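You operate a simulated robot arm through the tools that you are given. There is no shell and no other tool.

You are at the controls of a simulated robot arm. One attempt, no reset.

JOB
Put the jar with the blue lid in the beige carton's middle cell, then close and tape it.
Fine: tape with the yellow slider and park it again; free the clamp.

It is judged by the outcome, as a careful person would: the job done as asked, and still so three seconds after it is handed in. It fails if anything else is knocked over, pushed out of place, dropped, spilled or broken. A push-on lid holds only when it is set on centred and level and pressed home; a screw cap is set on level and turned clockwise until tight.

ROBOT AND FRAMES
A 7-joint arm with a two-finger parallel gripper, fixed in place. Base frame: the origin is on the floor under the middle of its stand, x ahead of it, y to its left, z up; the work surface is at about z = 800. Units: mm, degrees, N and s.
With the tool pointing down near the work surface it reaches from about 300 to 700 mm from the base axis. Its first joint turns from -66.0 to 66.0 degrees. Payload 1.57 kg.
The tool frame sits at the grasp point between the pads (the TCP): z along the fingers, y along the line on which they close. The tips reach 30 mm beyond it. Largest opening 110 mm; finger width 24, thickness 12; the body of the gripper, 48 by 112 mm, starts 78 mm behind the TCP.
Orientation is that of the tool frame in the base frame, as [roll, pitch, yaw] about the fixed x, y, z axes, in that order (R = Rz(yaw) Ry(pitch) Rx(roll)). With the fingers straight down and closing along the base's y, the tool's x points along the base's -x, its y along +y and its z along -z.

CONTROLS
- The arm moves only by the tool servo_tool. Its argument "moves" is a list of rows, each a list of 3 entries, a list of its own where there are three numbers: the shift along the tool's x, y, z in m, then the turn, a rotation vector about the tool's x, y, z in degrees, then the closure in counts, from 0 (fully open) to 255 (shut). In form: [[[x, y, z], [ax, ay, az], grip], ...]. A call has 1 to 20 rows; each row is the pose to reach, as a shift and turn from the pose commanded when the call began, along the tool's axes at that moment. Rows are played at 5 a second. More than 50 mm and 8.6 degrees between two rows, or a gripper value outside its range, and nothing of the call is played. A pose out of reach is approached as far as the arm can. The call stops where the force on the tool passes 70 N (or 10 N more than at its start, if that is more) or the arm is blocked; 0.2 s more then pass. The fingers move at their own pace (about 108 mm/s each) and stop on an object; they squeeze with about 40 N. The grip force told is the motor's: it shows also when the fingers shut on nothing. Time passes only in rows, and 0.2 s behind the last, so rows that repeat a pose let the fingers close. The reply holds the time, the measured pose of the TCP, the force on the tool along the base axes, the opening and the grip force, in the units named above and with some noise, with the torque about the TCP (base axes, N m) and any sound that the robot's microphone picked up.
- Cameras (640 x 400 px; columns grow to the right, rows downward): "scene" is fixed at [155.9, -419.3, 1382.8]; the picture's right is [0.71, -0.70, 0.00], its down [-0.66, -0.66, -0.36] and it looks along [0.26, 0.26, -0.93] (base axes); focal length 214 px, centre (320, 200). "wrist" rides on the gripper at [70, 16, -141] in the tool frame; the picture's right is [-0.23, 0.97, 0.00], its down [-0.86, -0.20, -0.48] and it looks along [-0.47, -0.11, 0.88] (tool axes); focal length 222 px, centre (320, 200). There is no depth. A picture from a camera that has moved, and an enlarged one, comes with that camera's place and axes in the base frame and with its lens. The place of the scene camera against the robot may be out by one fixed shift of up to 25 mm in any direction.
- camera(camera): a new picture of that camera. No time passes.
- enlarge(camera, box): a new picture of the part [left, top, right, bottom] of that camera's present view, enlarged. No time passes.
- sign_off(): hands the job in; it is judged then, once.

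Nothing tells you positions but the pictures and the camera data. Unless the task says otherwise, let go and move clear before handing in.

The tools are called after "Call:" as a command line: name --argument value ..., lists and objects as JSON in quotes. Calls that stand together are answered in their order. servo_tool: Moves the arm, as the interface text tells. Its arguments: {"type":"object","properties":{"moves":{"type":"array","items":{"type":"array"}}},"required":["moves"]} The other tools are called the same way: camera (camera) takes a picture; enlarge (camera, box) takes an enlarged picture of a part of a camera's view; sign_off () hands the job in.

At the start:

```text
clock: 0.0
ee_pos: [386.7, -209.8, 1174.7]
orientation: [-179.9, -0.1, 180.0]
wrist_force: [0.5, 0.1, 0.6]
torque: [0.03, -0.02, 0.03]
opening: 110.3
finger_force: 0.0
```

scene: 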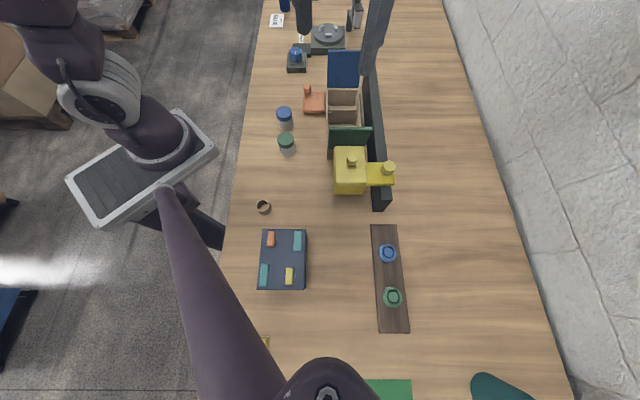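
wrist: 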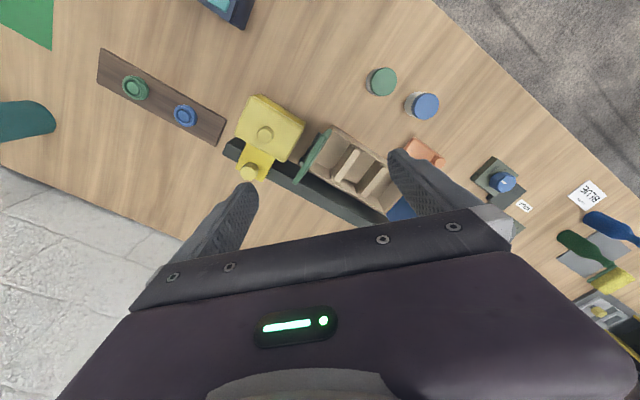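

I see a bench with a beige carton (blue and green flaps), a yellow slider next to it, two jars (blue and green lid), and several other items. I'll look closer at everything before moving.

Call:
enlarge --camera "scene" --box '[250, 60, 410, 220]'

Call:
enlarge --camera "scene" --box '[250, 0, 400, 100]'

Call:
enlarge --camera "wrist" --box '[220, 50, 460, 220]'

Call:
enlarge --camera "scene" --box '[230, 200, 430, 340]'

```text
2.50 times, centred on (330, 140) of scene
camera zoom: at [155.9, -419.3, 1382.8], right [0.71, -0.7, 0.0], down [-0.66, -0.66, -0.36], along [0.26, 0.26, -0.93], focal length 536 px, centre (295, 350)
```

zoom: 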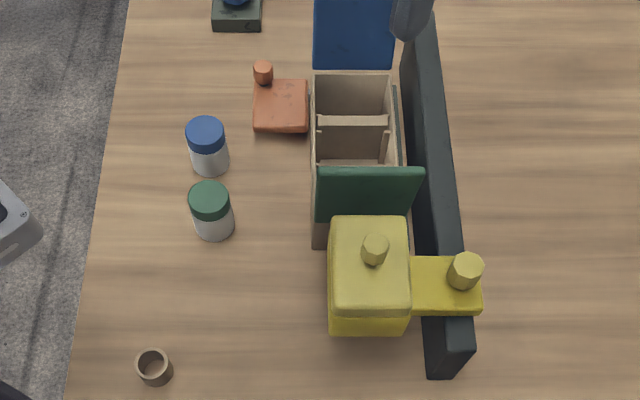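

```text
4.00 times, centred on (325, 50) of scene
camera zoom: at [155.9, -419.3, 1382.8], right [0.71, -0.7, 0.0], down [-0.66, -0.66, -0.36], along [0.26, 0.26, -0.93], focal length 858 px, centre (300, 800)
```

zoom: 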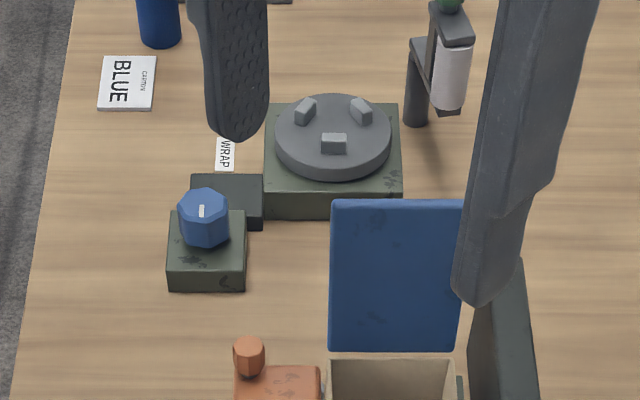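

```text
2.35 times, centred on (340, 135) of wrist
camera zoom: at [314.2, -193.1, 1317.1], right [0.23, 0.97, 0.0], down [0.86, -0.2, 0.48], along [0.47, -0.11, -0.88], focal length 523 px, centre (273, 353)
```

zoom: 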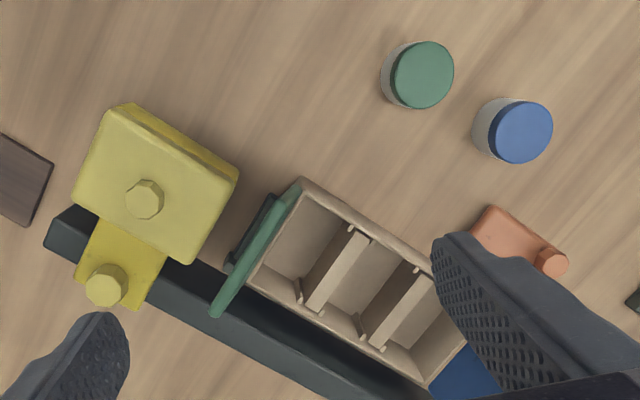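

```text
2.86 times, centred on (330, 270) of scene
camera zoom: at [155.9, -419.3, 1382.8], right [0.71, -0.7, 0.0], down [-0.66, -0.66, -0.36], along [0.26, 0.26, -0.93], focal length 613 px, centre (291, 0)
```

zoom: 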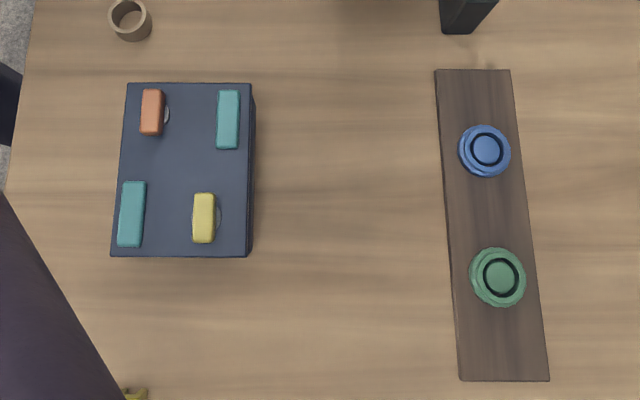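

The carton station is turned about 45° to the base, with the yellow slider parked on a dark fence and an orange clamp block beside the carton. I'll inspect the remaining parts of both views before moving.

Call:
enlarge --camera "wrist" --box '[460, 140, 640, 340]'

Call:
enlarge --camera "wrist" --box '[0, 0, 260, 170]'

Call:
enlarge --camera "scene" --box '[290, 70, 370, 120]'

Call:
enlarge --camera "scene" --box '[310, 130, 410, 215]'

```text
2.00 times, centred on (550, 240) of wrist
camera zoom: at [314.2, -193.1, 1317.1], right [0.23, 0.97, 0.0], down [0.86, -0.2, 0.48], along [0.47, -0.11, -0.88], focal length 444 px, centre (-140, 120)
```

zoom: 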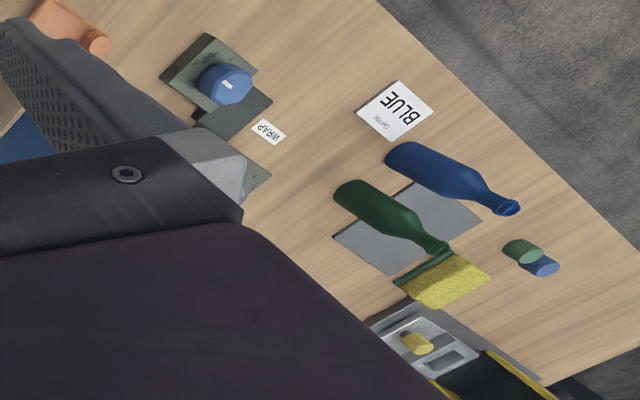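

```text
2.35 times, centred on (130, 85) of wrist
camera zoom: at [314.2, -193.1, 1317.1], right [0.23, 0.97, 0.0], down [0.86, -0.2, 0.48], along [0.47, -0.11, -0.88], focal length 523 px, centre (767, 471)
```

zoom: 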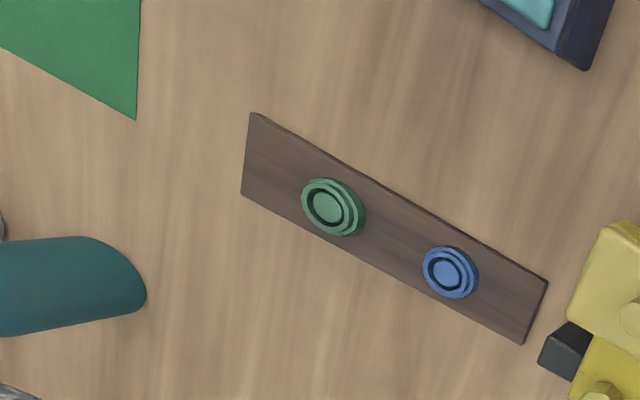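

```text
8.00 times, centred on (330, 95) of scene
camera zoom: at [155.9, -419.3, 1382.8], right [0.71, -0.7, 0.0], down [-0.66, -0.66, -0.36], along [0.26, 0.26, -0.93], focal length 1716 px, centre (240, 1040)
```

zoom: 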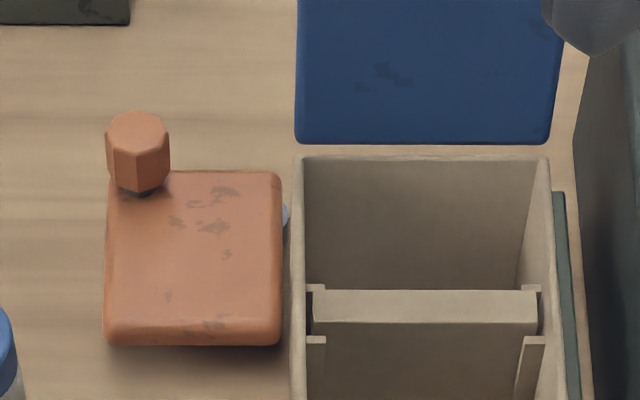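

```text
4.71 times, centred on (360, 172) of scene
camera zoom: at [155.9, -419.3, 1382.8], right [0.71, -0.7, 0.0], down [-0.66, -0.66, -0.36], along [0.26, 0.26, -0.93], focal length 1009 px, centre (132, 329)
```

zoom: 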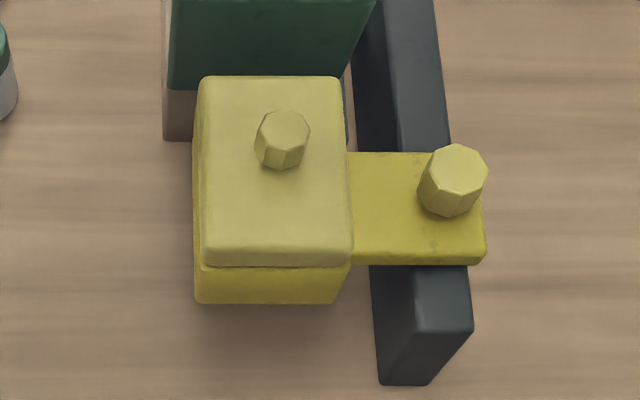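

I'll raise the question of clamp/flap details by moving the wrist camera above the carton, aligned with its 45° axis, while keeping well above everything.

Call:
servo_tool --moves '[[[-0.028, 0.017, 0.01], [0, 0, -7.5], 0], [[-0.057, 0.035, 0.02], [0, 0, -15], 0], [[-0.085, 0.052, 0.03], [0, 0, -22.5], 0], [[-0.113, 0.069, 0.04], [0, 0, -30], 0], [[-0.142, 0.087, 0.05], [0, 0, -37.5], 0], [[-0.17, 0.104, 0.06], [0, 0, -45], 0]]'

Call:
camera --camera "wrist"

Call:
camera --camera "scene"

```text
clock: 1.4
ee_pos: [557.5, -102.5, 1116.7]
orientation: [-180.0, 0.0, -134.9]
wrist_force: [-0.1, 0.0, 0.0]
torque: [-0.01, 0.01, -0.02]
opening: 110.1
finger_force: 0.0
```

```text
taken
camera wrist: at [494.3, -140.5, 1258.3], right [-0.53, 0.85, 0.0], down [0.74, 0.47, 0.48], along [0.41, 0.25, -0.88], focal length 222 px, centre (320, 200)
```

wrist: 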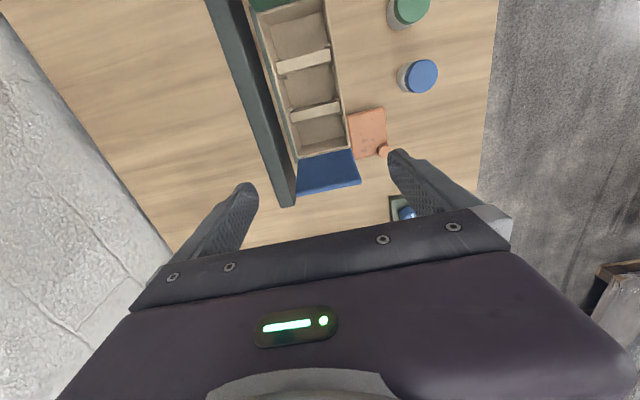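

```text
taken
```

scene: 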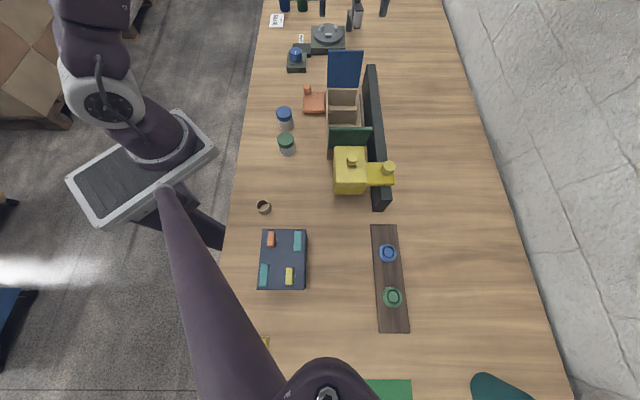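

The camera now sits over the carton's line. I'll enlarge the carton, clamp and flaps.

Call:
enlarge --camera "wrist" --box '[240, 0, 440, 200]'

Call:
enlarge --camera "wrist" --box '[330, 90, 410, 170]'

Call:
enlarge --camera "scene" --box '[290, 40, 390, 120]'

```text
2.00 times, centred on (340, 100) of wrist
camera zoom: at [494.3, -140.5, 1258.3], right [-0.53, 0.85, 0.0], down [0.74, 0.47, 0.48], along [0.41, 0.25, -0.88], focal length 444 px, centre (280, 400)
```

zoom: 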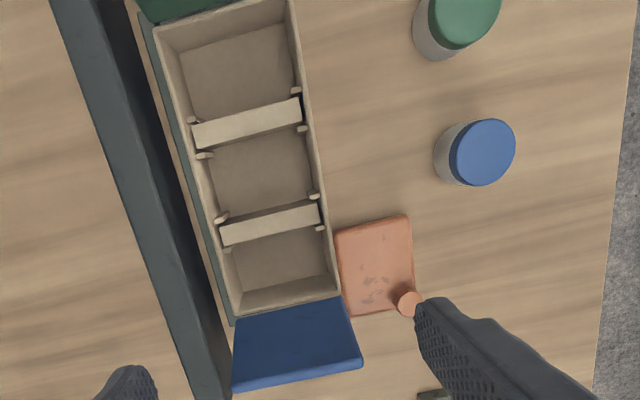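

```text
5.00 times, centred on (370, 130) of wrist
camera zoom: at [494.3, -140.5, 1258.3], right [-0.53, 0.85, 0.0], down [0.74, 0.47, 0.48], along [0.41, 0.25, -0.88], focal length 1111 px, centre (70, 550)
```

zoom: 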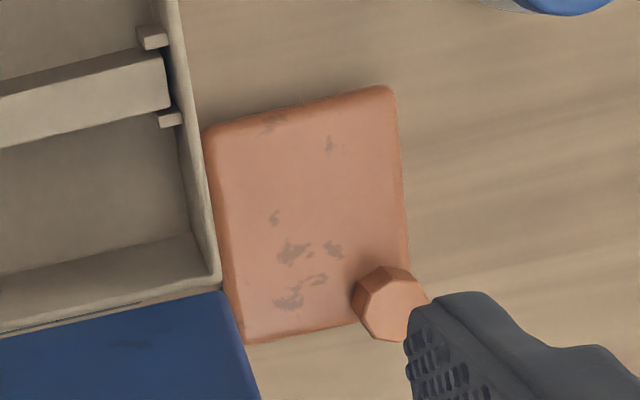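

```text
5.00 times, centred on (340, 80) of scene
camera zoom: at [155.9, -419.3, 1382.8], right [0.71, -0.7, 0.0], down [-0.66, -0.66, -0.36], along [0.26, 0.26, -0.93], focal length 1072 px, centre (220, 800)
```

zoom: 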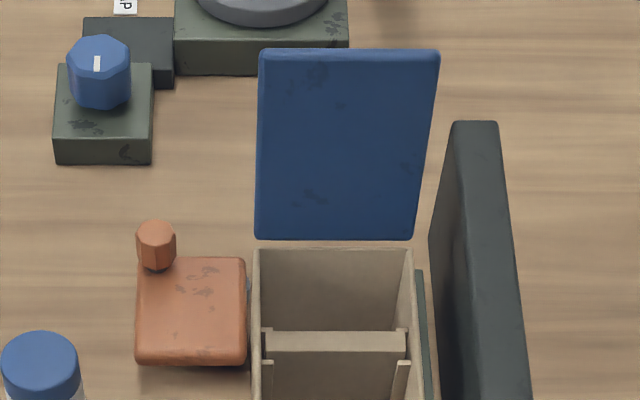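

Triangulating the two wrist views: carton centre ≈ (516, −149), rim z ≈ 873, long axis along (1,1); the blue‑lid jar is at ≈ (407, −6), lid top z ≈ 848; both flaps stand nearly upright. Next I move above the blue jar, high and clear, to refine its position.

Call:
servo_tool --moves '[[[0.008, 0.035, 0.0], [0, 0, 0], 0], [[0.016, 0.07, 0.0], [0, 0, 0], 0], [[0.024, 0.105, 0.02], [0, 0, 0], 0], [[0.031, 0.14, 0.05], [0, 0, 0], 0], [[0.038, 0.175, 0.08], [0, 0, 0], 0], [[0.038, 0.175, 0.11], [0, 0, 0], 0]]'

Call:
camera --camera "wrist"

Call:
enlarge --camera "wrist" --box '[240, 100, 400, 220]'

Call:
camera --camera "scene"

```text
clock: 2.8
ee_pos: [404.5, -9.8, 1004.3]
orientation: [-180.0, 0.0, -135.1]
wrist_force: [0.2, 0.1, -0.5]
torque: [-0.01, -0.05, 0.01]
opening: 110.1
finger_force: 0.0
```

```text
taken
camera wrist: at [341.6, -46.9, 1145.6], right [-0.53, 0.85, 0.0], down [0.75, 0.46, 0.48], along [0.41, 0.25, -0.88], focal length 222 px, centre (320, 200)
```

wrist: 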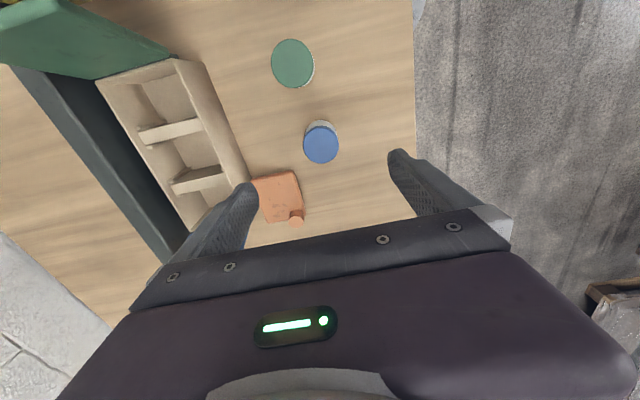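

```text
3.33 times, centred on (320, 160) of wrist
camera zoom: at [341.6, -46.9, 1145.6], right [-0.53, 0.85, 0.0], down [0.75, 0.46, 0.48], along [0.41, 0.25, -0.88], focal length 740 px, centre (320, 333)
```

zoom: 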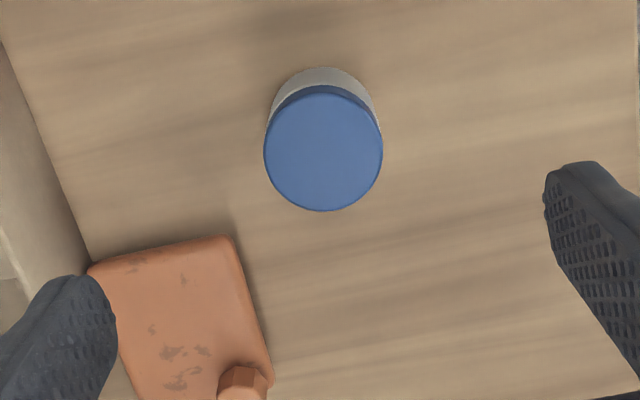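

```text
taken
```

scene: 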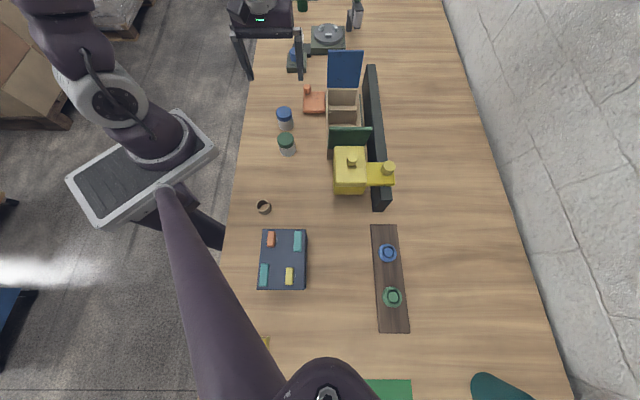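

The blue lid is centred at ≈ (407, −6), about 47 mm across, lid top z ≈ 847. The fingers straddle it with clearance to the clamp block and green jar, so I'll centre and descend.

Call:
servo_tool --moves '[[[-0.0045, 0.001, 0.03], [0, 0, 0], 0], [[-0.0045, 0.001, 0.06], [0, 0, 0], 0], [[-0.0045, 0.001, 0.09], [0, 0, 0], 0], [[-0.0045, 0.001, 0.11], [0, 0, 0], 0], [[-0.0045, 0.001, 0.11], [0, 0, 0], 0]]'

Call:
camera --camera "wrist"

Call:
enlarge --camera "scene" --box '[230, 60, 350, 180]'

```text
clock: 4.0
ee_pos: [407.2, -5.9, 895.9]
orientation: [180.0, 0.1, -135.0]
wrist_force: [-0.5, 0.3, 0.3]
torque: [0.02, 0.02, 0.0]
opening: 110.0
finger_force: 0.2
```

```text
taken
camera wrist: at [344.2, -43.4, 1037.4], right [-0.53, 0.85, 0.0], down [0.75, 0.46, 0.48], along [0.41, 0.25, -0.88], focal length 222 px, centre (320, 200)
```

wrist: 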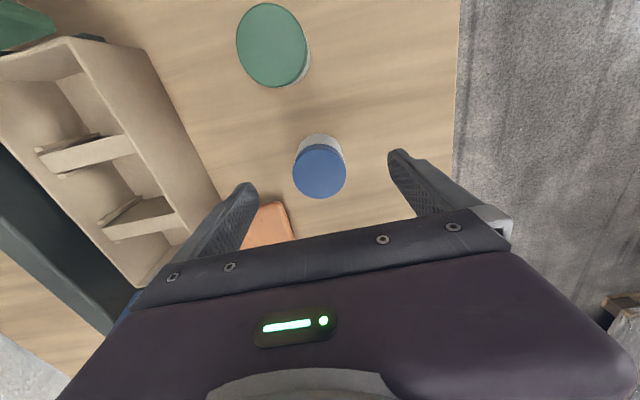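

```text
3.33 times, centred on (290, 120) of scene
camera zoom: at [155.9, -419.3, 1382.8], right [0.71, -0.7, 0.0], down [-0.66, -0.66, -0.36], along [0.26, 0.26, -0.93], focal length 715 px, centre (420, 467)
```

zoom: 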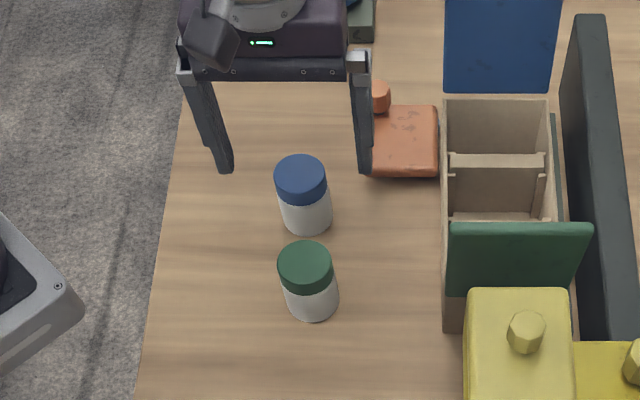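

The jar stands between the open fingers; I'll take one precise look, then finish the descent to TCP z ≈ 836 and close.

Call:
enlarge --camera "wrist" --box '[270, 110, 390, 210]'

Call:
servo_tool --moves '[[[0, 0, 0.02], [0, 0, 0], 0], [[0, 0, 0.04], [0, 0, 0], 0], [[0, 0, 0.05], [0, 0, 0], 0], [[0, 0, 0.06], [0, 0, 0], 0], [[0, 0, 0.06], [0, 0, 0], 0]]'

Call:
camera --camera "wrist"

Call:
enlarge --camera "scene" --box '[230, 60, 350, 180]'

```text
4.00 times, centred on (330, 160) of wrist
camera zoom: at [344.2, -43.4, 1037.4], right [-0.53, 0.85, 0.0], down [0.75, 0.46, 0.48], along [0.41, 0.25, -0.88], focal length 888 px, centre (280, 360)
```

zoom: 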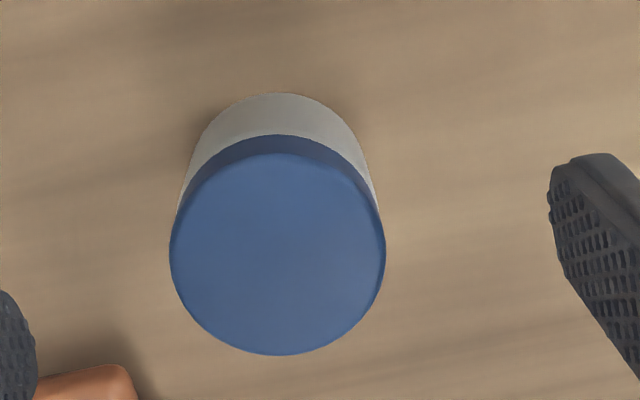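

```text
clock: 5.2
ee_pos: [406.9, -4.7, 835.9]
orientation: [179.9, -0.1, -135.0]
wrist_force: [0.5, -0.8, -0.4]
torque: [-0.03, -0.01, 0.01]
opening: 109.8
finger_force: 0.0
```

```text
taken
camera wrist: at [344.8, -42.4, 977.3], right [-0.53, 0.85, 0.0], down [0.75, 0.46, 0.48], along [0.41, 0.25, -0.88], focal length 222 px, centre (320, 200)
```

wrist: 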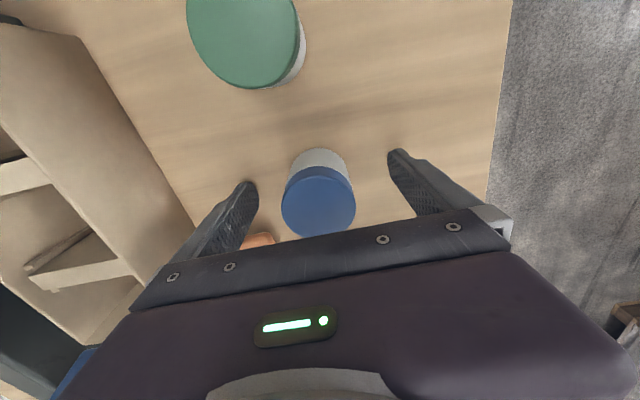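

```text
3.33 times, centred on (290, 120) of scene
camera zoom: at [155.9, -419.3, 1382.8], right [0.71, -0.7, 0.0], down [-0.66, -0.66, -0.36], along [0.26, 0.26, -0.93], focal length 715 px, centre (420, 467)
```

zoom: 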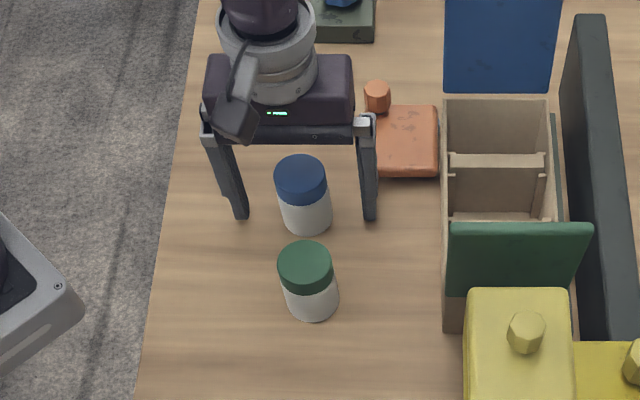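

The jar (lid top ≈ 855) is between the pads, centred within a couple of mm. Closing the gripper on it now.

Call:
servo_tool --moves '[[[0.002, 0, 0], [0, 0, 0], 60], [[0.002, 0, 0], [0, 0, 0], 110], [[0.002, 0, 0], [0, 0, 0], 150], [[0.002, 0, 0], [0, 0, 0], 180], [[0.002, 0, 0], [0, 0, 0], 180], [[0.002, 0, 0], [0, 0, 0], 180]]'

Call:
camera --camera "wrist"

Call:
enlarge --camera "scene" --box '[230, 60, 350, 180]'

```text
clock: 6.6
ee_pos: [406.2, -6.8, 835.4]
orientation: [180.0, -0.1, -135.0]
wrist_force: [0.8, -0.3, -0.2]
torque: [0.0, -0.04, 0.03]
opening: 46.4
finger_force: 40.4
```

```text
taken
camera wrist: at [343.7, -44.1, 977.1], right [-0.53, 0.85, 0.0], down [0.75, 0.46, 0.48], along [0.41, 0.25, -0.88], focal length 222 px, centre (320, 200)
```

wrist: 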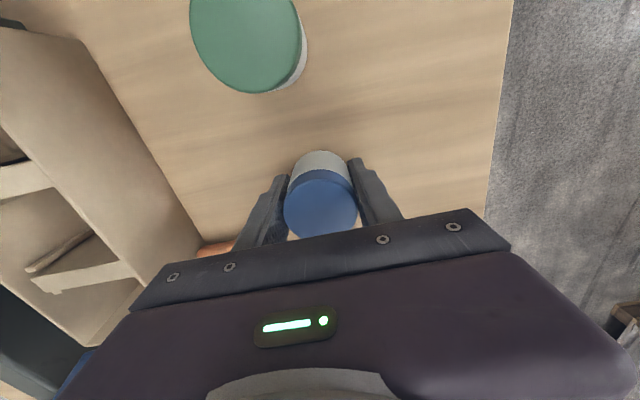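

```text
3.33 times, centred on (290, 120) of scene
camera zoom: at [155.9, -419.3, 1382.8], right [0.71, -0.7, 0.0], down [-0.66, -0.66, -0.36], along [0.26, 0.26, -0.93], focal length 715 px, centre (420, 467)
```

zoom: 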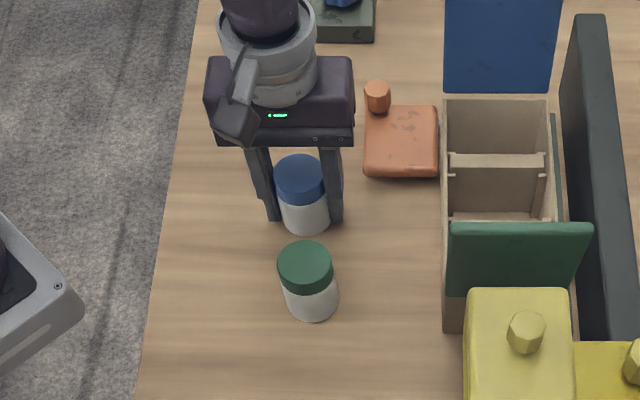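

The jar is held (46.4 mm opening, 40 N). Now I lift it straight up and carry it to above the carton for an aligned look.

Call:
servo_tool --moves '[[[0, 0, -0.01], [0, 0, 0], 180], [[0, 0, -0.04], [0, 0, 0], 180], [[0, 0, -0.08], [0, 0, 0], 180], [[0, 0, -0.12], [0, 0, 0], 180], [[0, 0, -0.16], [0, 0, 0], 180], [[0, 0, -0.16], [0, 0, 0], 180]]'

Call:
servo_tool --moves '[[[0.005, -0.03, 0], [0, 0, 0], 180], [[0.01, -0.07, 0], [0, 0, 0], 180], [[0.015, -0.11, 0], [0, 0, 0], 180], [[0.02, -0.145, 0], [0, 0, 0], 180], [[0.0226, -0.17, 0], [0, 0, 0], 180], [[0.0226, -0.178, 0], [0, 0, 0], 180], [[0.0226, -0.178, 0], [0, 0, 0], 180]]'

Call:
camera --camera "wrist"

Call:
camera --camera "scene"

```text
clock: 8.0
ee_pos: [406.7, -9.9, 995.5]
orientation: [-180.0, 0.0, -135.0]
wrist_force: [0.2, -0.2, -0.8]
torque: [-0.05, 0.0, 0.01]
opening: 32.3
finger_force: 0.1
```

```text
clock: 9.6
ee_pos: [514.5, -148.2, 994.5]
orientation: [180.0, 0.0, -135.0]
wrist_force: [-0.2, -1.1, 0.2]
torque: [0.0, -0.01, -0.01]
opening: 32.4
finger_force: 0.0
```

```text
taken
camera wrist: at [452.6, -185.8, 1136.8], right [-0.53, 0.85, 0.0], down [0.75, 0.46, 0.48], along [0.41, 0.25, -0.88], focal length 222 px, centre (320, 200)
```

wrist: 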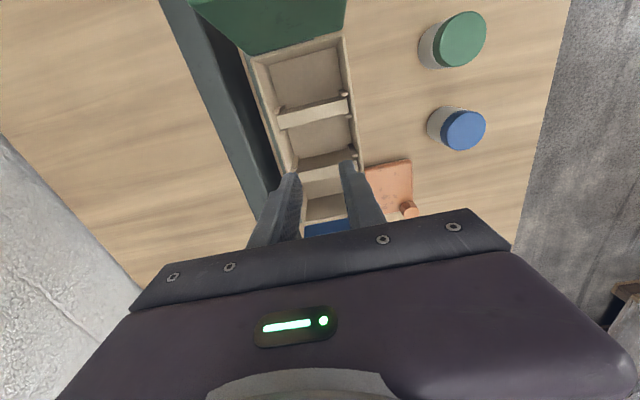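

```text
taken
```

scene: 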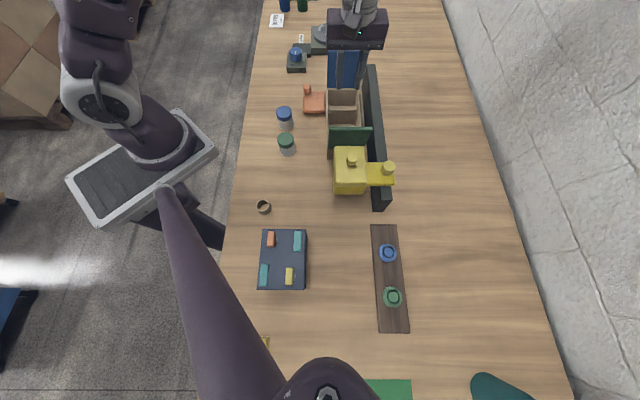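

The jar slipped out of the fingers during the lift (opening dropped to 32 mm, no grip force) and is back on the bench; I need to check that it's upright and where it stands.

Call:
enlarge --camera "wrist" --box '[390, 0, 510, 160]'

Call:
enlarge --camera "scene" --box '[260, 90, 320, 160]'

Call:
enlarge --camera "wrist" --box '[220, 0, 380, 230]'

```text
2.50 times, centred on (450, 80) of wrist
camera zoom: at [452.6, -185.8, 1136.8], right [-0.53, 0.85, 0.0], down [0.75, 0.46, 0.48], along [0.41, 0.25, -0.88], focal length 555 px, centre (-5, 500)
```

zoom: 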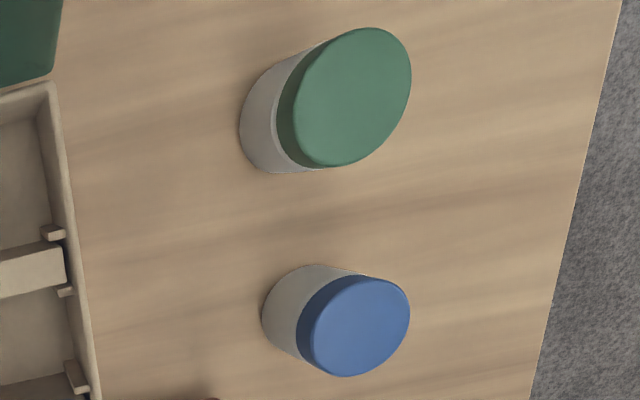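

```text
5.71 times, centred on (290, 125) of scene
camera zoom: at [155.9, -419.3, 1382.8], right [0.71, -0.7, 0.0], down [-0.66, -0.66, -0.36], along [0.26, 0.26, -0.93], focal length 1226 px, centre (491, 629)
```

zoom: 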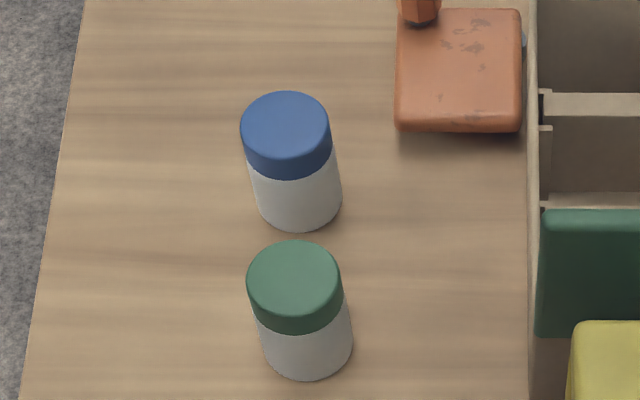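

```text
1.74 times, centred on (300, 115) of wrist
camera zoom: at [452.6, -185.8, 1136.8], right [-0.53, 0.85, 0.0], down [0.75, 0.46, 0.48], along [0.41, 0.25, -0.88], focal length 386 px, centre (355, 348)
```

zoom: 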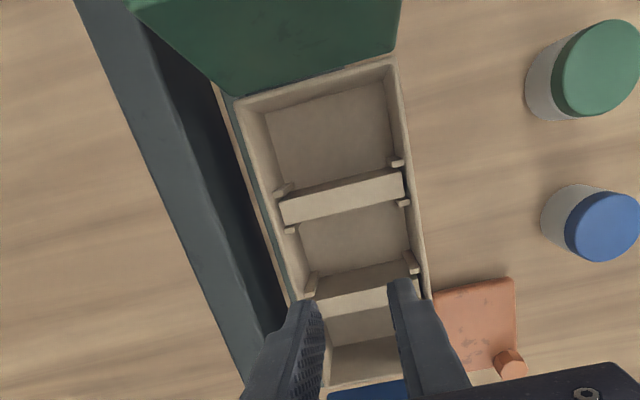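

The blue jar is upright and hasn't moved (still ≈ (406, −6.6), lid top ≈ 860). I'll open, return above it, and re-grip, then lift slowly while checking the hold.

Call:
servo_tool --moves '[[[0, 0.01, 0], [0, 0, 0], 0], [[-0.005, 0.05, 0], [0, 0, 0], 0], [[-0.01, 0.09, 0], [0, 0, 0], 0], [[-0.018, 0.13, 0], [0, 0, 0], 0], [[-0.023, 0.165, 0], [0, 0, 0], 0], [[-0.023, 0.1773, 0], [0, 0, 0], 0], [[-0.023, 0.1773, 0.03], [0, 0, 0], 0], [[-0.023, 0.1773, 0.07], [0, 0, 0], 0], [[-0.023, 0.1773, 0.105], [0, 0, 0], 0], [[-0.023, 0.1773, 0.135], [0, 0, 0], 0], [[-0.023, 0.1773, 0.15], [0, 0, 0], 0], [[-0.023, 0.1773, 0.1595], [0, 0, 0], 0], [[-0.023, 0.1773, 0.1595], [0, 0, 0], 0]]'

Call:
enlarge --camera "scene" --box '[230, 60, 350, 180]'

```text
clock: 12.4
ee_pos: [407.4, -4.7, 834.9]
orientation: [-179.9, 0.1, -135.0]
wrist_force: [0.3, 0.3, 0.9]
torque: [0.02, 0.01, 0.0]
opening: 109.9
finger_force: 0.1
```

```text
3.33 times, centred on (290, 120) of scene
camera zoom: at [155.9, -419.3, 1382.8], right [0.71, -0.7, 0.0], down [-0.66, -0.66, -0.36], along [0.26, 0.26, -0.93], focal length 715 px, centre (420, 467)
```

zoom: 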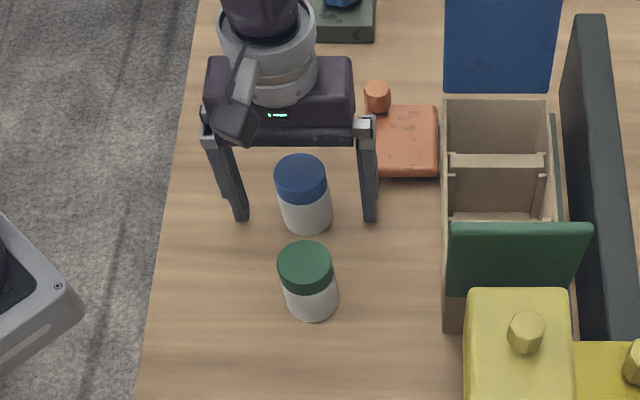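

Straddling the jar again; closing with full closure and allowing time to settle, then a slow 6 mm test lift.

Call:
servo_tool --moves '[[[0.002, 0, 0], [0, 0, 0], 100], [[0.002, 0, 0], [0, 0, 0], 200], [[0.002, 0, 0], [0, 0, 0], 255], [[0.002, 0, 0], [0, 0, 0], 255], [[0.002, 0, 0], [0, 0, 0], 255], [[0.002, 0, 0], [0, 0, 0], 255], [[0.002, 0, 0], [0, 0, 0], 255]]'

Call:
servo_tool --moves '[[[0, 0, -0.001], [0, 0, 0], 255], [[0, 0, -0.002], [0, 0, 0], 255], [[0, 0, -0.003], [0, 0, 0], 255], [[0, 0, -0.004], [0, 0, 0], 255], [[0, 0, -0.005], [0, 0, 0], 255], [[0, 0, -0.006], [0, 0, 0], 255]]'

Call:
enlarge --camera "scene" --box '[230, 60, 350, 180]'

Call:
enlarge --camera "wrist" --box '[240, 110, 400, 250]'

```text
clock: 14.0
ee_pos: [405.2, -7.3, 836.9]
orientation: [179.9, 0.1, -134.9]
wrist_force: [0.2, -0.2, -0.2]
torque: [0.01, 0.0, 0.01]
opening: 46.1
finger_force: 39.8
```

```text
clock: 15.4
ee_pos: [404.9, -8.4, 841.1]
orientation: [179.9, -0.1, -134.9]
wrist_force: [0.6, -1.4, -0.7]
torque: [-0.01, 0.0, -0.02]
opening: 46.1
finger_force: 39.9
```

```text
3.33 times, centred on (290, 120) of scene
camera zoom: at [155.9, -419.3, 1382.8], right [0.71, -0.7, 0.0], down [-0.66, -0.66, -0.36], along [0.26, 0.26, -0.93], focal length 715 px, centre (420, 467)
```

zoom: 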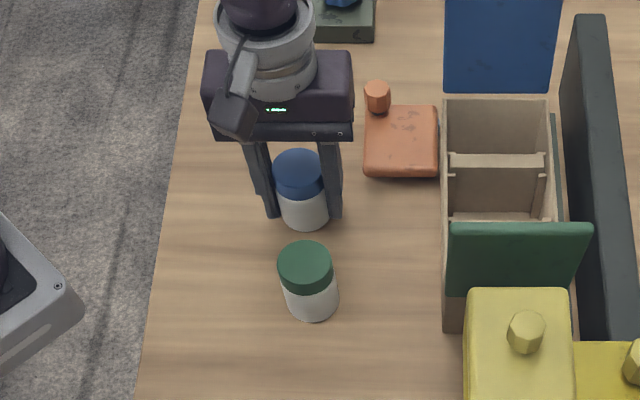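

```text
2.86 times, centred on (320, 180) of wrist
camera zoom: at [342.7, -45.2, 983.7], right [-0.53, 0.85, 0.0], down [0.75, 0.46, 0.48], along [0.41, 0.25, -0.88], focal length 635 px, centre (320, 257)
```

zoom: 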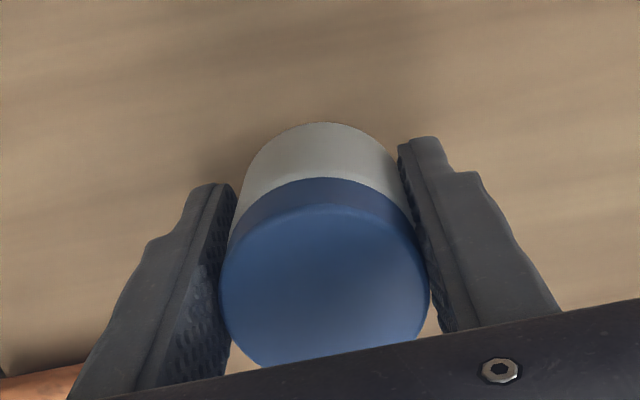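

The jar is coming up with the fingers (opening steady at 46.1 mm, 40 N). I'll keep lifting gently and check again.

Call:
servo_tool --moves '[[[0, 0, -0.002], [0, 0, 0], 255], [[0, 0, -0.004], [0, 0, 0], 255], [[0, 0, -0.006], [0, 0, 0], 255], [[0, 0, -0.008], [0, 0, 0], 255], [[0, 0, -0.01], [0, 0, 0], 255], [[0, 0, -0.012], [0, 0, 0], 255], [[0, 0, -0.014], [0, 0, 0], 255], [[0, 0, -0.016], [0, 0, 0], 255], [[0, 0, -0.018], [0, 0, 0], 255], [[0, 0, -0.02], [0, 0, 0], 255]]'

Call:
enlarge --camera "scene" --box '[230, 60, 350, 180]'

Call:
enlarge --camera "wrist" --box '[240, 110, 400, 250]'

```text
clock: 17.6
ee_pos: [405.9, -7.0, 862.0]
orientation: [180.0, -0.1, -135.0]
wrist_force: [-0.4, -0.3, -1.1]
torque: [-0.02, 0.03, -0.02]
opening: 46.3
finger_force: 40.4
```

```text
3.33 times, centred on (290, 120) of scene
camera zoom: at [155.9, -419.3, 1382.8], right [0.71, -0.7, 0.0], down [-0.66, -0.66, -0.36], along [0.26, 0.26, -0.93], focal length 715 px, centre (420, 467)
```

zoom: 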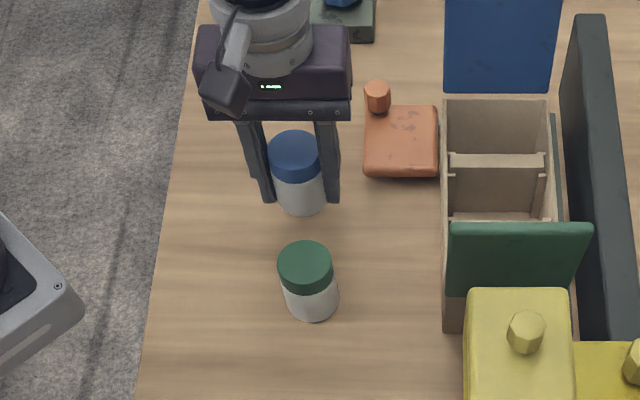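

```text
2.86 times, centred on (320, 180) of wrist
camera zoom: at [343.0, -44.7, 1003.7], right [-0.53, 0.85, 0.0], down [0.75, 0.46, 0.48], along [0.41, 0.25, -0.88], focal length 635 px, centre (320, 257)
```

zoom: 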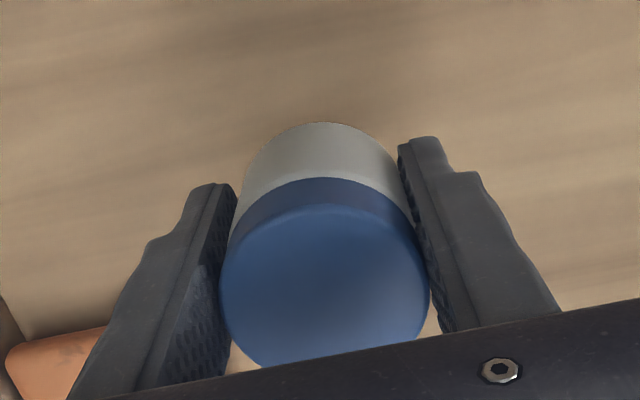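

Hold is solid and the jar isn't slipping. I'll continue gently up to TCP z ≈ 940, then sideways over the middle cell.

Call:
servo_tool --moves '[[[0, 0, -0.002], [0, 0, 0], 255], [[0, 0, -0.005], [0, 0, 0], 255], [[0, 0, -0.009], [0, 0, 0], 255], [[0, 0, -0.014], [0, 0, 0], 255], [[0, 0, -0.02], [0, 0, 0], 255], [[0, 0, -0.026], [0, 0, 0], 255], [[0, 0, -0.032], [0, 0, 0], 255], [[0, 0, -0.038], [0, 0, 0], 255], [[0, 0, -0.044], [0, 0, 0], 255], [[0, 0, -0.05], [0, 0, 0], 255], [[0, 0, -0.056], [0, 0, 0], 255], [[0, 0, -0.062], [0, 0, 0], 255], [[0, 0, -0.068], [0, 0, 0], 255], [[0, 0, -0.073], [0, 0, 0], 255], [[0, 0, -0.077], [0, 0, 0], 255], [[0, 0, -0.08], [0, 0, 0], 255]]'

Call:
servo_tool --moves '[[[0, -0.002, 0], [0, 0, 0], 255], [[0, -0.006, 0], [0, 0, 0], 255], [[0.001, -0.012, 0], [0, 0, 0], 255], [[0.002, -0.02, 0], [0, 0, 0], 255], [[0.003, -0.029, 0], [0, 0, 0], 255], [[0.005, -0.039, 0], [0, 0, 0], 255], [[0.006, -0.049, 0], [0, 0, 0], 255], [[0.008, -0.06, 0], [0, 0, 0], 255], [[0.009, -0.071, 0], [0, 0, 0], 255], [[0.011, -0.082, 0], [0, 0, 0], 255], [[0.012, -0.093, 0], [0, 0, 0], 255], [[0.014, -0.104, 0], [0, 0, 0], 255], [[0.015, -0.115, 0], [0, 0, 0], 255], [[0.017, -0.126, 0], [0, 0, 0], 255], [[0.018, -0.137, 0], [0, 0, 0], 255], [[0.02, -0.148, 0], [0, 0, 0], 255], [[0.021, -0.158, 0], [0, 0, 0], 255], [[0.022, -0.167, 0], [0, 0, 0], 255], [[0.0226, -0.174, 0], [0, 0, 0], 255], [[0.0226, -0.178, 0], [0, 0, 0], 255]]'

Call:
camera --camera "wrist"

Call:
enlarge --camera "wrist" --box '[220, 0, 400, 230]'

Call:
enlarge --camera "scene" --box '[280, 0, 420, 140]'

```text
clock: 21.0
ee_pos: [405.8, -8.6, 941.2]
orientation: [180.0, 0.0, -135.1]
wrist_force: [0.0, -0.7, -0.5]
torque: [0.05, 0.0, 0.06]
opening: 46.3
finger_force: 40.1
```

```text
clock: 25.2
ee_pos: [516.5, -150.8, 943.1]
orientation: [180.0, 0.0, -135.1]
wrist_force: [0.7, -0.2, -1.0]
torque: [0.02, 0.01, 0.02]
opening: 46.5
finger_force: 39.9
```

```text
taken
camera wrist: at [453.3, -187.1, 1083.6], right [-0.53, 0.85, 0.0], down [0.75, 0.46, 0.48], along [0.41, 0.25, -0.88], focal length 222 px, centre (320, 200)
```

wrist: 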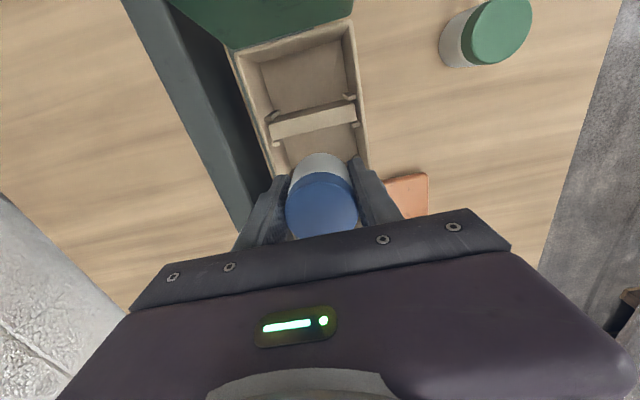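

```text
1.74 times, centred on (310, 115) of wrist
camera zoom: at [453.3, -187.1, 1083.6], right [-0.53, 0.85, 0.0], down [0.75, 0.46, 0.48], along [0.41, 0.25, -0.88], focal length 386 px, centre (337, 348)
```

zoom: 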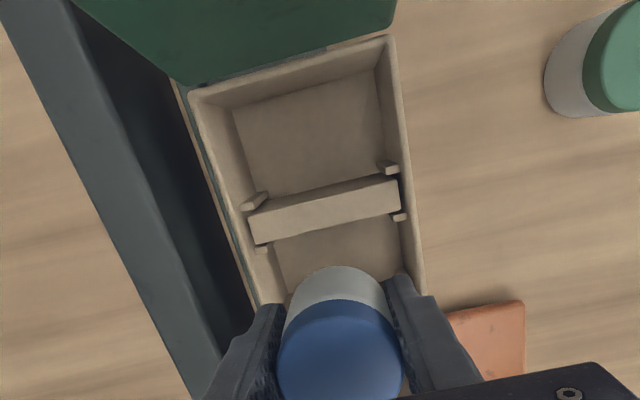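

```text
2.86 times, centred on (350, 70) of scene
camera zoom: at [155.9, -419.3, 1382.8], right [0.71, -0.7, 0.0], down [-0.66, -0.66, -0.36], along [0.26, 0.26, -0.93], focal length 613 px, centre (234, 571)
```

zoom: 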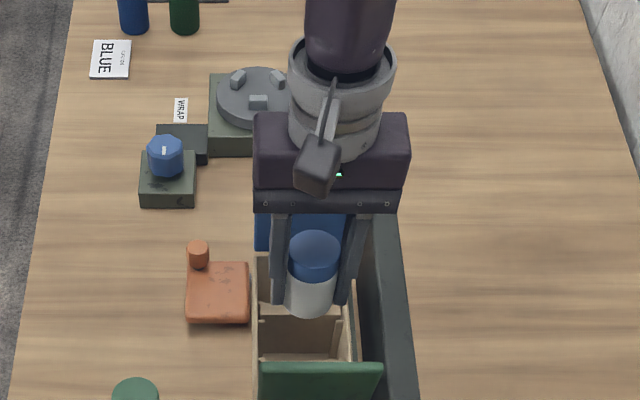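

The jar is over the middle cell; from the rim and divider edges I compute the cell centre ≈ (518, −147), so I nudge ~4 mm and lower to just inside the rim for another look.

Call:
servo_tool --moves '[[[-0.002, 0.001, 0.002], [0, 0, 0], 255], [[-0.004, 0.002, 0.006], [0, 0, 0], 255], [[-0.004, 0.002, 0.012], [0, 0, 0], 255], [[-0.004, 0.002, 0.018], [0, 0, 0], 255], [[-0.004, 0.002, 0.024], [0, 0, 0], 255], [[-0.004, 0.002, 0.029], [0, 0, 0], 255], [[-0.004, 0.002, 0.032], [0, 0, 0], 255]]'

Call:
camera --camera "wrist"

Call:
enlarge --camera "wrist" --box '[220, 0, 400, 230]'

Call:
enlarge --camera "scene" --box '[300, 30, 400, 140]'

```text
clock: 26.8
ee_pos: [517.0, -146.2, 909.7]
orientation: [180.0, 0.0, -134.9]
wrist_force: [0.6, -0.1, -0.5]
torque: [0.01, 0.02, -0.01]
opening: 46.5
finger_force: 39.9
```

```text
taken
camera wrist: at [454.5, -183.3, 1051.1], right [-0.53, 0.85, 0.0], down [0.75, 0.46, 0.48], along [0.41, 0.25, -0.88], focal length 222 px, centre (320, 200)
```

wrist: 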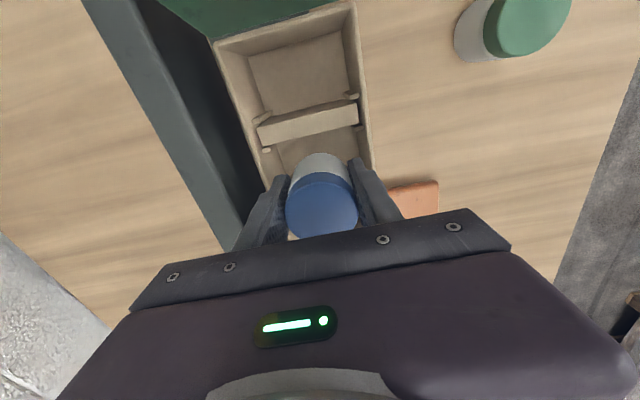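

```text
1.74 times, centred on (310, 115) of wrist
camera zoom: at [454.5, -183.3, 1051.1], right [-0.53, 0.85, 0.0], down [0.75, 0.46, 0.48], along [0.41, 0.25, -0.88], focal length 386 px, centre (337, 348)
```

zoom: 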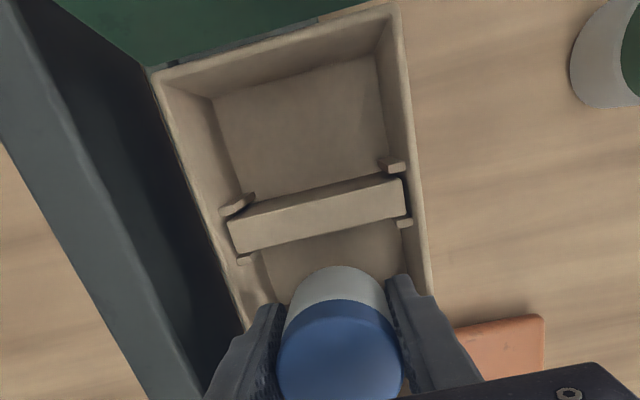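

```text
3.64 times, centred on (350, 85) of scene
camera zoom: at [155.9, -419.3, 1382.8], right [0.71, -0.7, 0.0], down [-0.66, -0.66, -0.36], along [0.26, 0.26, -0.93], focal length 780 px, centre (211, 618)
```

zoom: 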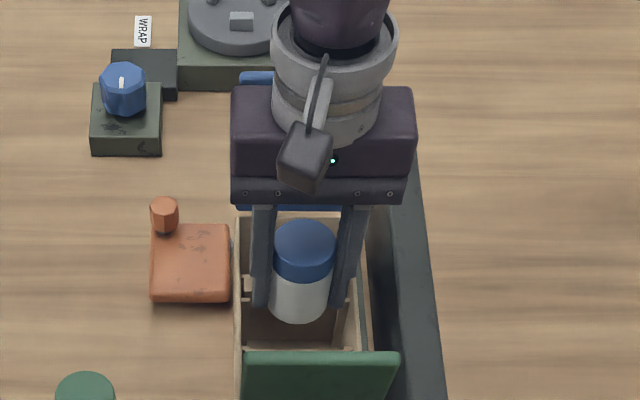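

The fingers will have only about 3–4 mm clearance per side inside the walls, so I'll zoom in on both fingertips before entering.

Call:
enlarge --camera "wrist" --box '[240, 120, 320, 230]'

Call:
enlarge --camera "wrist" --box '[320, 120, 420, 230]'

Call:
enlarge --camera "scene" --box '[325, 75, 385, 130]'

```text
3.64 times, centred on (280, 175) of wrist
camera zoom: at [454.5, -183.3, 1051.1], right [-0.53, 0.85, 0.0], down [0.75, 0.46, 0.48], along [0.41, 0.25, -0.88], focal length 808 px, centre (466, 291)
```

zoom: 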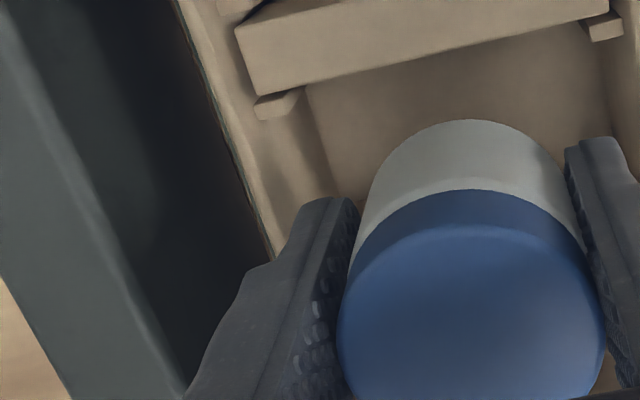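

```text
3.64 times, centred on (370, 175) of wrist
camera zoom: at [454.5, -183.3, 1051.1], right [-0.53, 0.85, 0.0], down [0.75, 0.46, 0.48], along [0.41, 0.25, -0.88], focal length 808 px, centre (138, 291)
```

zoom: 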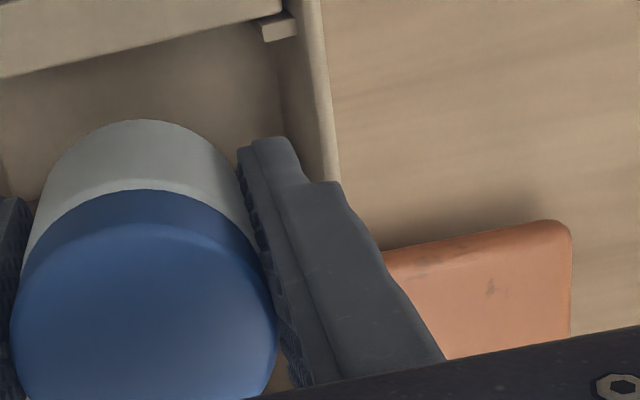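

```text
7.27 times, centred on (355, 102) of scene
camera zoom: at [155.9, -419.3, 1382.8], right [0.71, -0.7, 0.0], down [-0.66, -0.66, -0.36], along [0.26, 0.26, -0.93], focal length 1560 px, centre (66, 909)
```

zoom: 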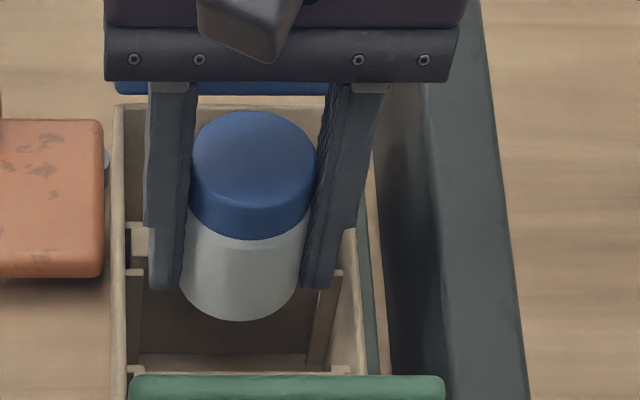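

Clearances look adequate (~5–8 mm per side). Lowering slowly into the middle cell, watching force.

Call:
servo_tool --moves '[[[0, 0.001, 0.002], [0, 0, 0], 255], [[0, 0.001, 0.006], [0, 0, 0], 255], [[0, 0.001, 0.011], [0, 0, 0], 255], [[0, 0.001, 0.016], [0, 0, 0], 255], [[0, 0.001, 0.021], [0, 0, 0], 255], [[0, 0.001, 0.026], [0, 0, 0], 255], [[0, 0.001, 0.031], [0, 0, 0], 255], [[0, 0.001, 0.036], [0, 0, 0], 255], [[0, 0.001, 0.041], [0, 0, 0], 255], [[0, 0.001, 0.046], [0, 0, 0], 255], [[0, 0.001, 0.05], [0, 0, 0], 255]]'

Call:
enlarge --camera "wrist" --box '[220, 0, 400, 230]'

Call:
enlarge --camera "scene" --box '[300, 50, 400, 140]'

```text
clock: 29.2
ee_pos: [516.3, -145.9, 859.2]
orientation: [179.9, 0.1, -135.0]
wrist_force: [0.3, -0.6, -1.2]
torque: [0.02, 0.02, 0.01]
opening: 46.4
finger_force: 40.5
```

```text
1.74 times, centred on (310, 115) of wrist
camera zoom: at [453.7, -182.5, 1001.4], right [-0.53, 0.85, 0.0], down [0.75, 0.46, 0.48], along [0.41, 0.25, -0.88], focal length 386 px, centre (337, 348)
```

zoom: 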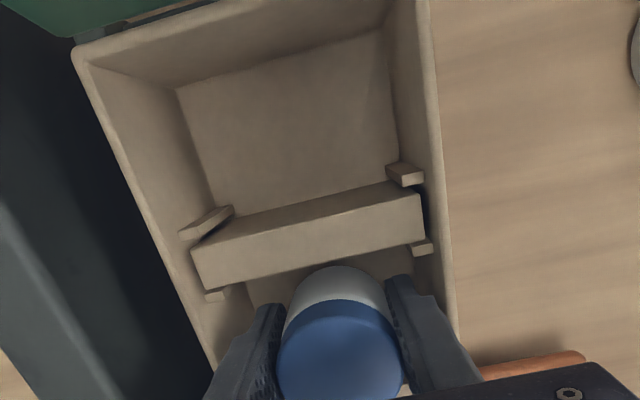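

```text
4.44 times, centred on (350, 95) of scene
camera zoom: at [155.9, -419.3, 1382.8], right [0.71, -0.7, 0.0], down [-0.66, -0.66, -0.36], along [0.26, 0.26, -0.93], focal length 953 px, centre (187, 667)
```

zoom: 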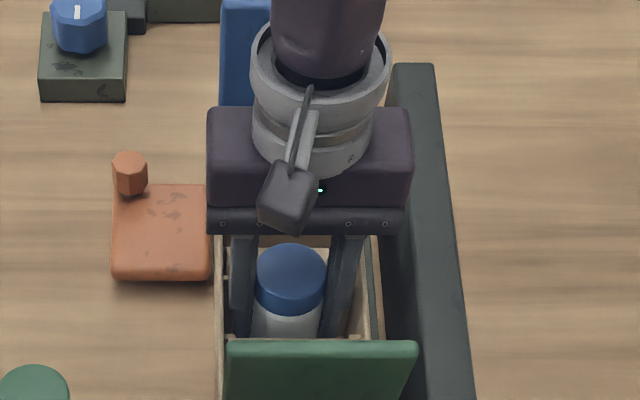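

Still clear. Continuing down in 2 mm steps toward the cell floor.

Call:
servo_tool --moves '[[[0, 0, 0.002], [0, 0, 0], 255], [[0, 0, 0.005], [0, 0, 0], 255], [[0, 0, 0.008], [0, 0, 0], 255], [[0, 0, 0.011], [0, 0, 0], 255], [[0, 0, 0.013], [0, 0, 0], 255], [[0, 0, 0.015], [0, 0, 0], 255], [[0, 0, 0.016], [0, 0, 0], 255], [[0, 0, 0.016], [0, 0, 0], 255]]'

```text
clock: 31.0
ee_pos: [516.6, -144.6, 843.8]
orientation: [179.9, 0.1, -135.0]
wrist_force: [1.4, 0.1, -2.3]
torque: [0.01, -0.01, -0.03]
opening: 46.1
finger_force: 40.0
```

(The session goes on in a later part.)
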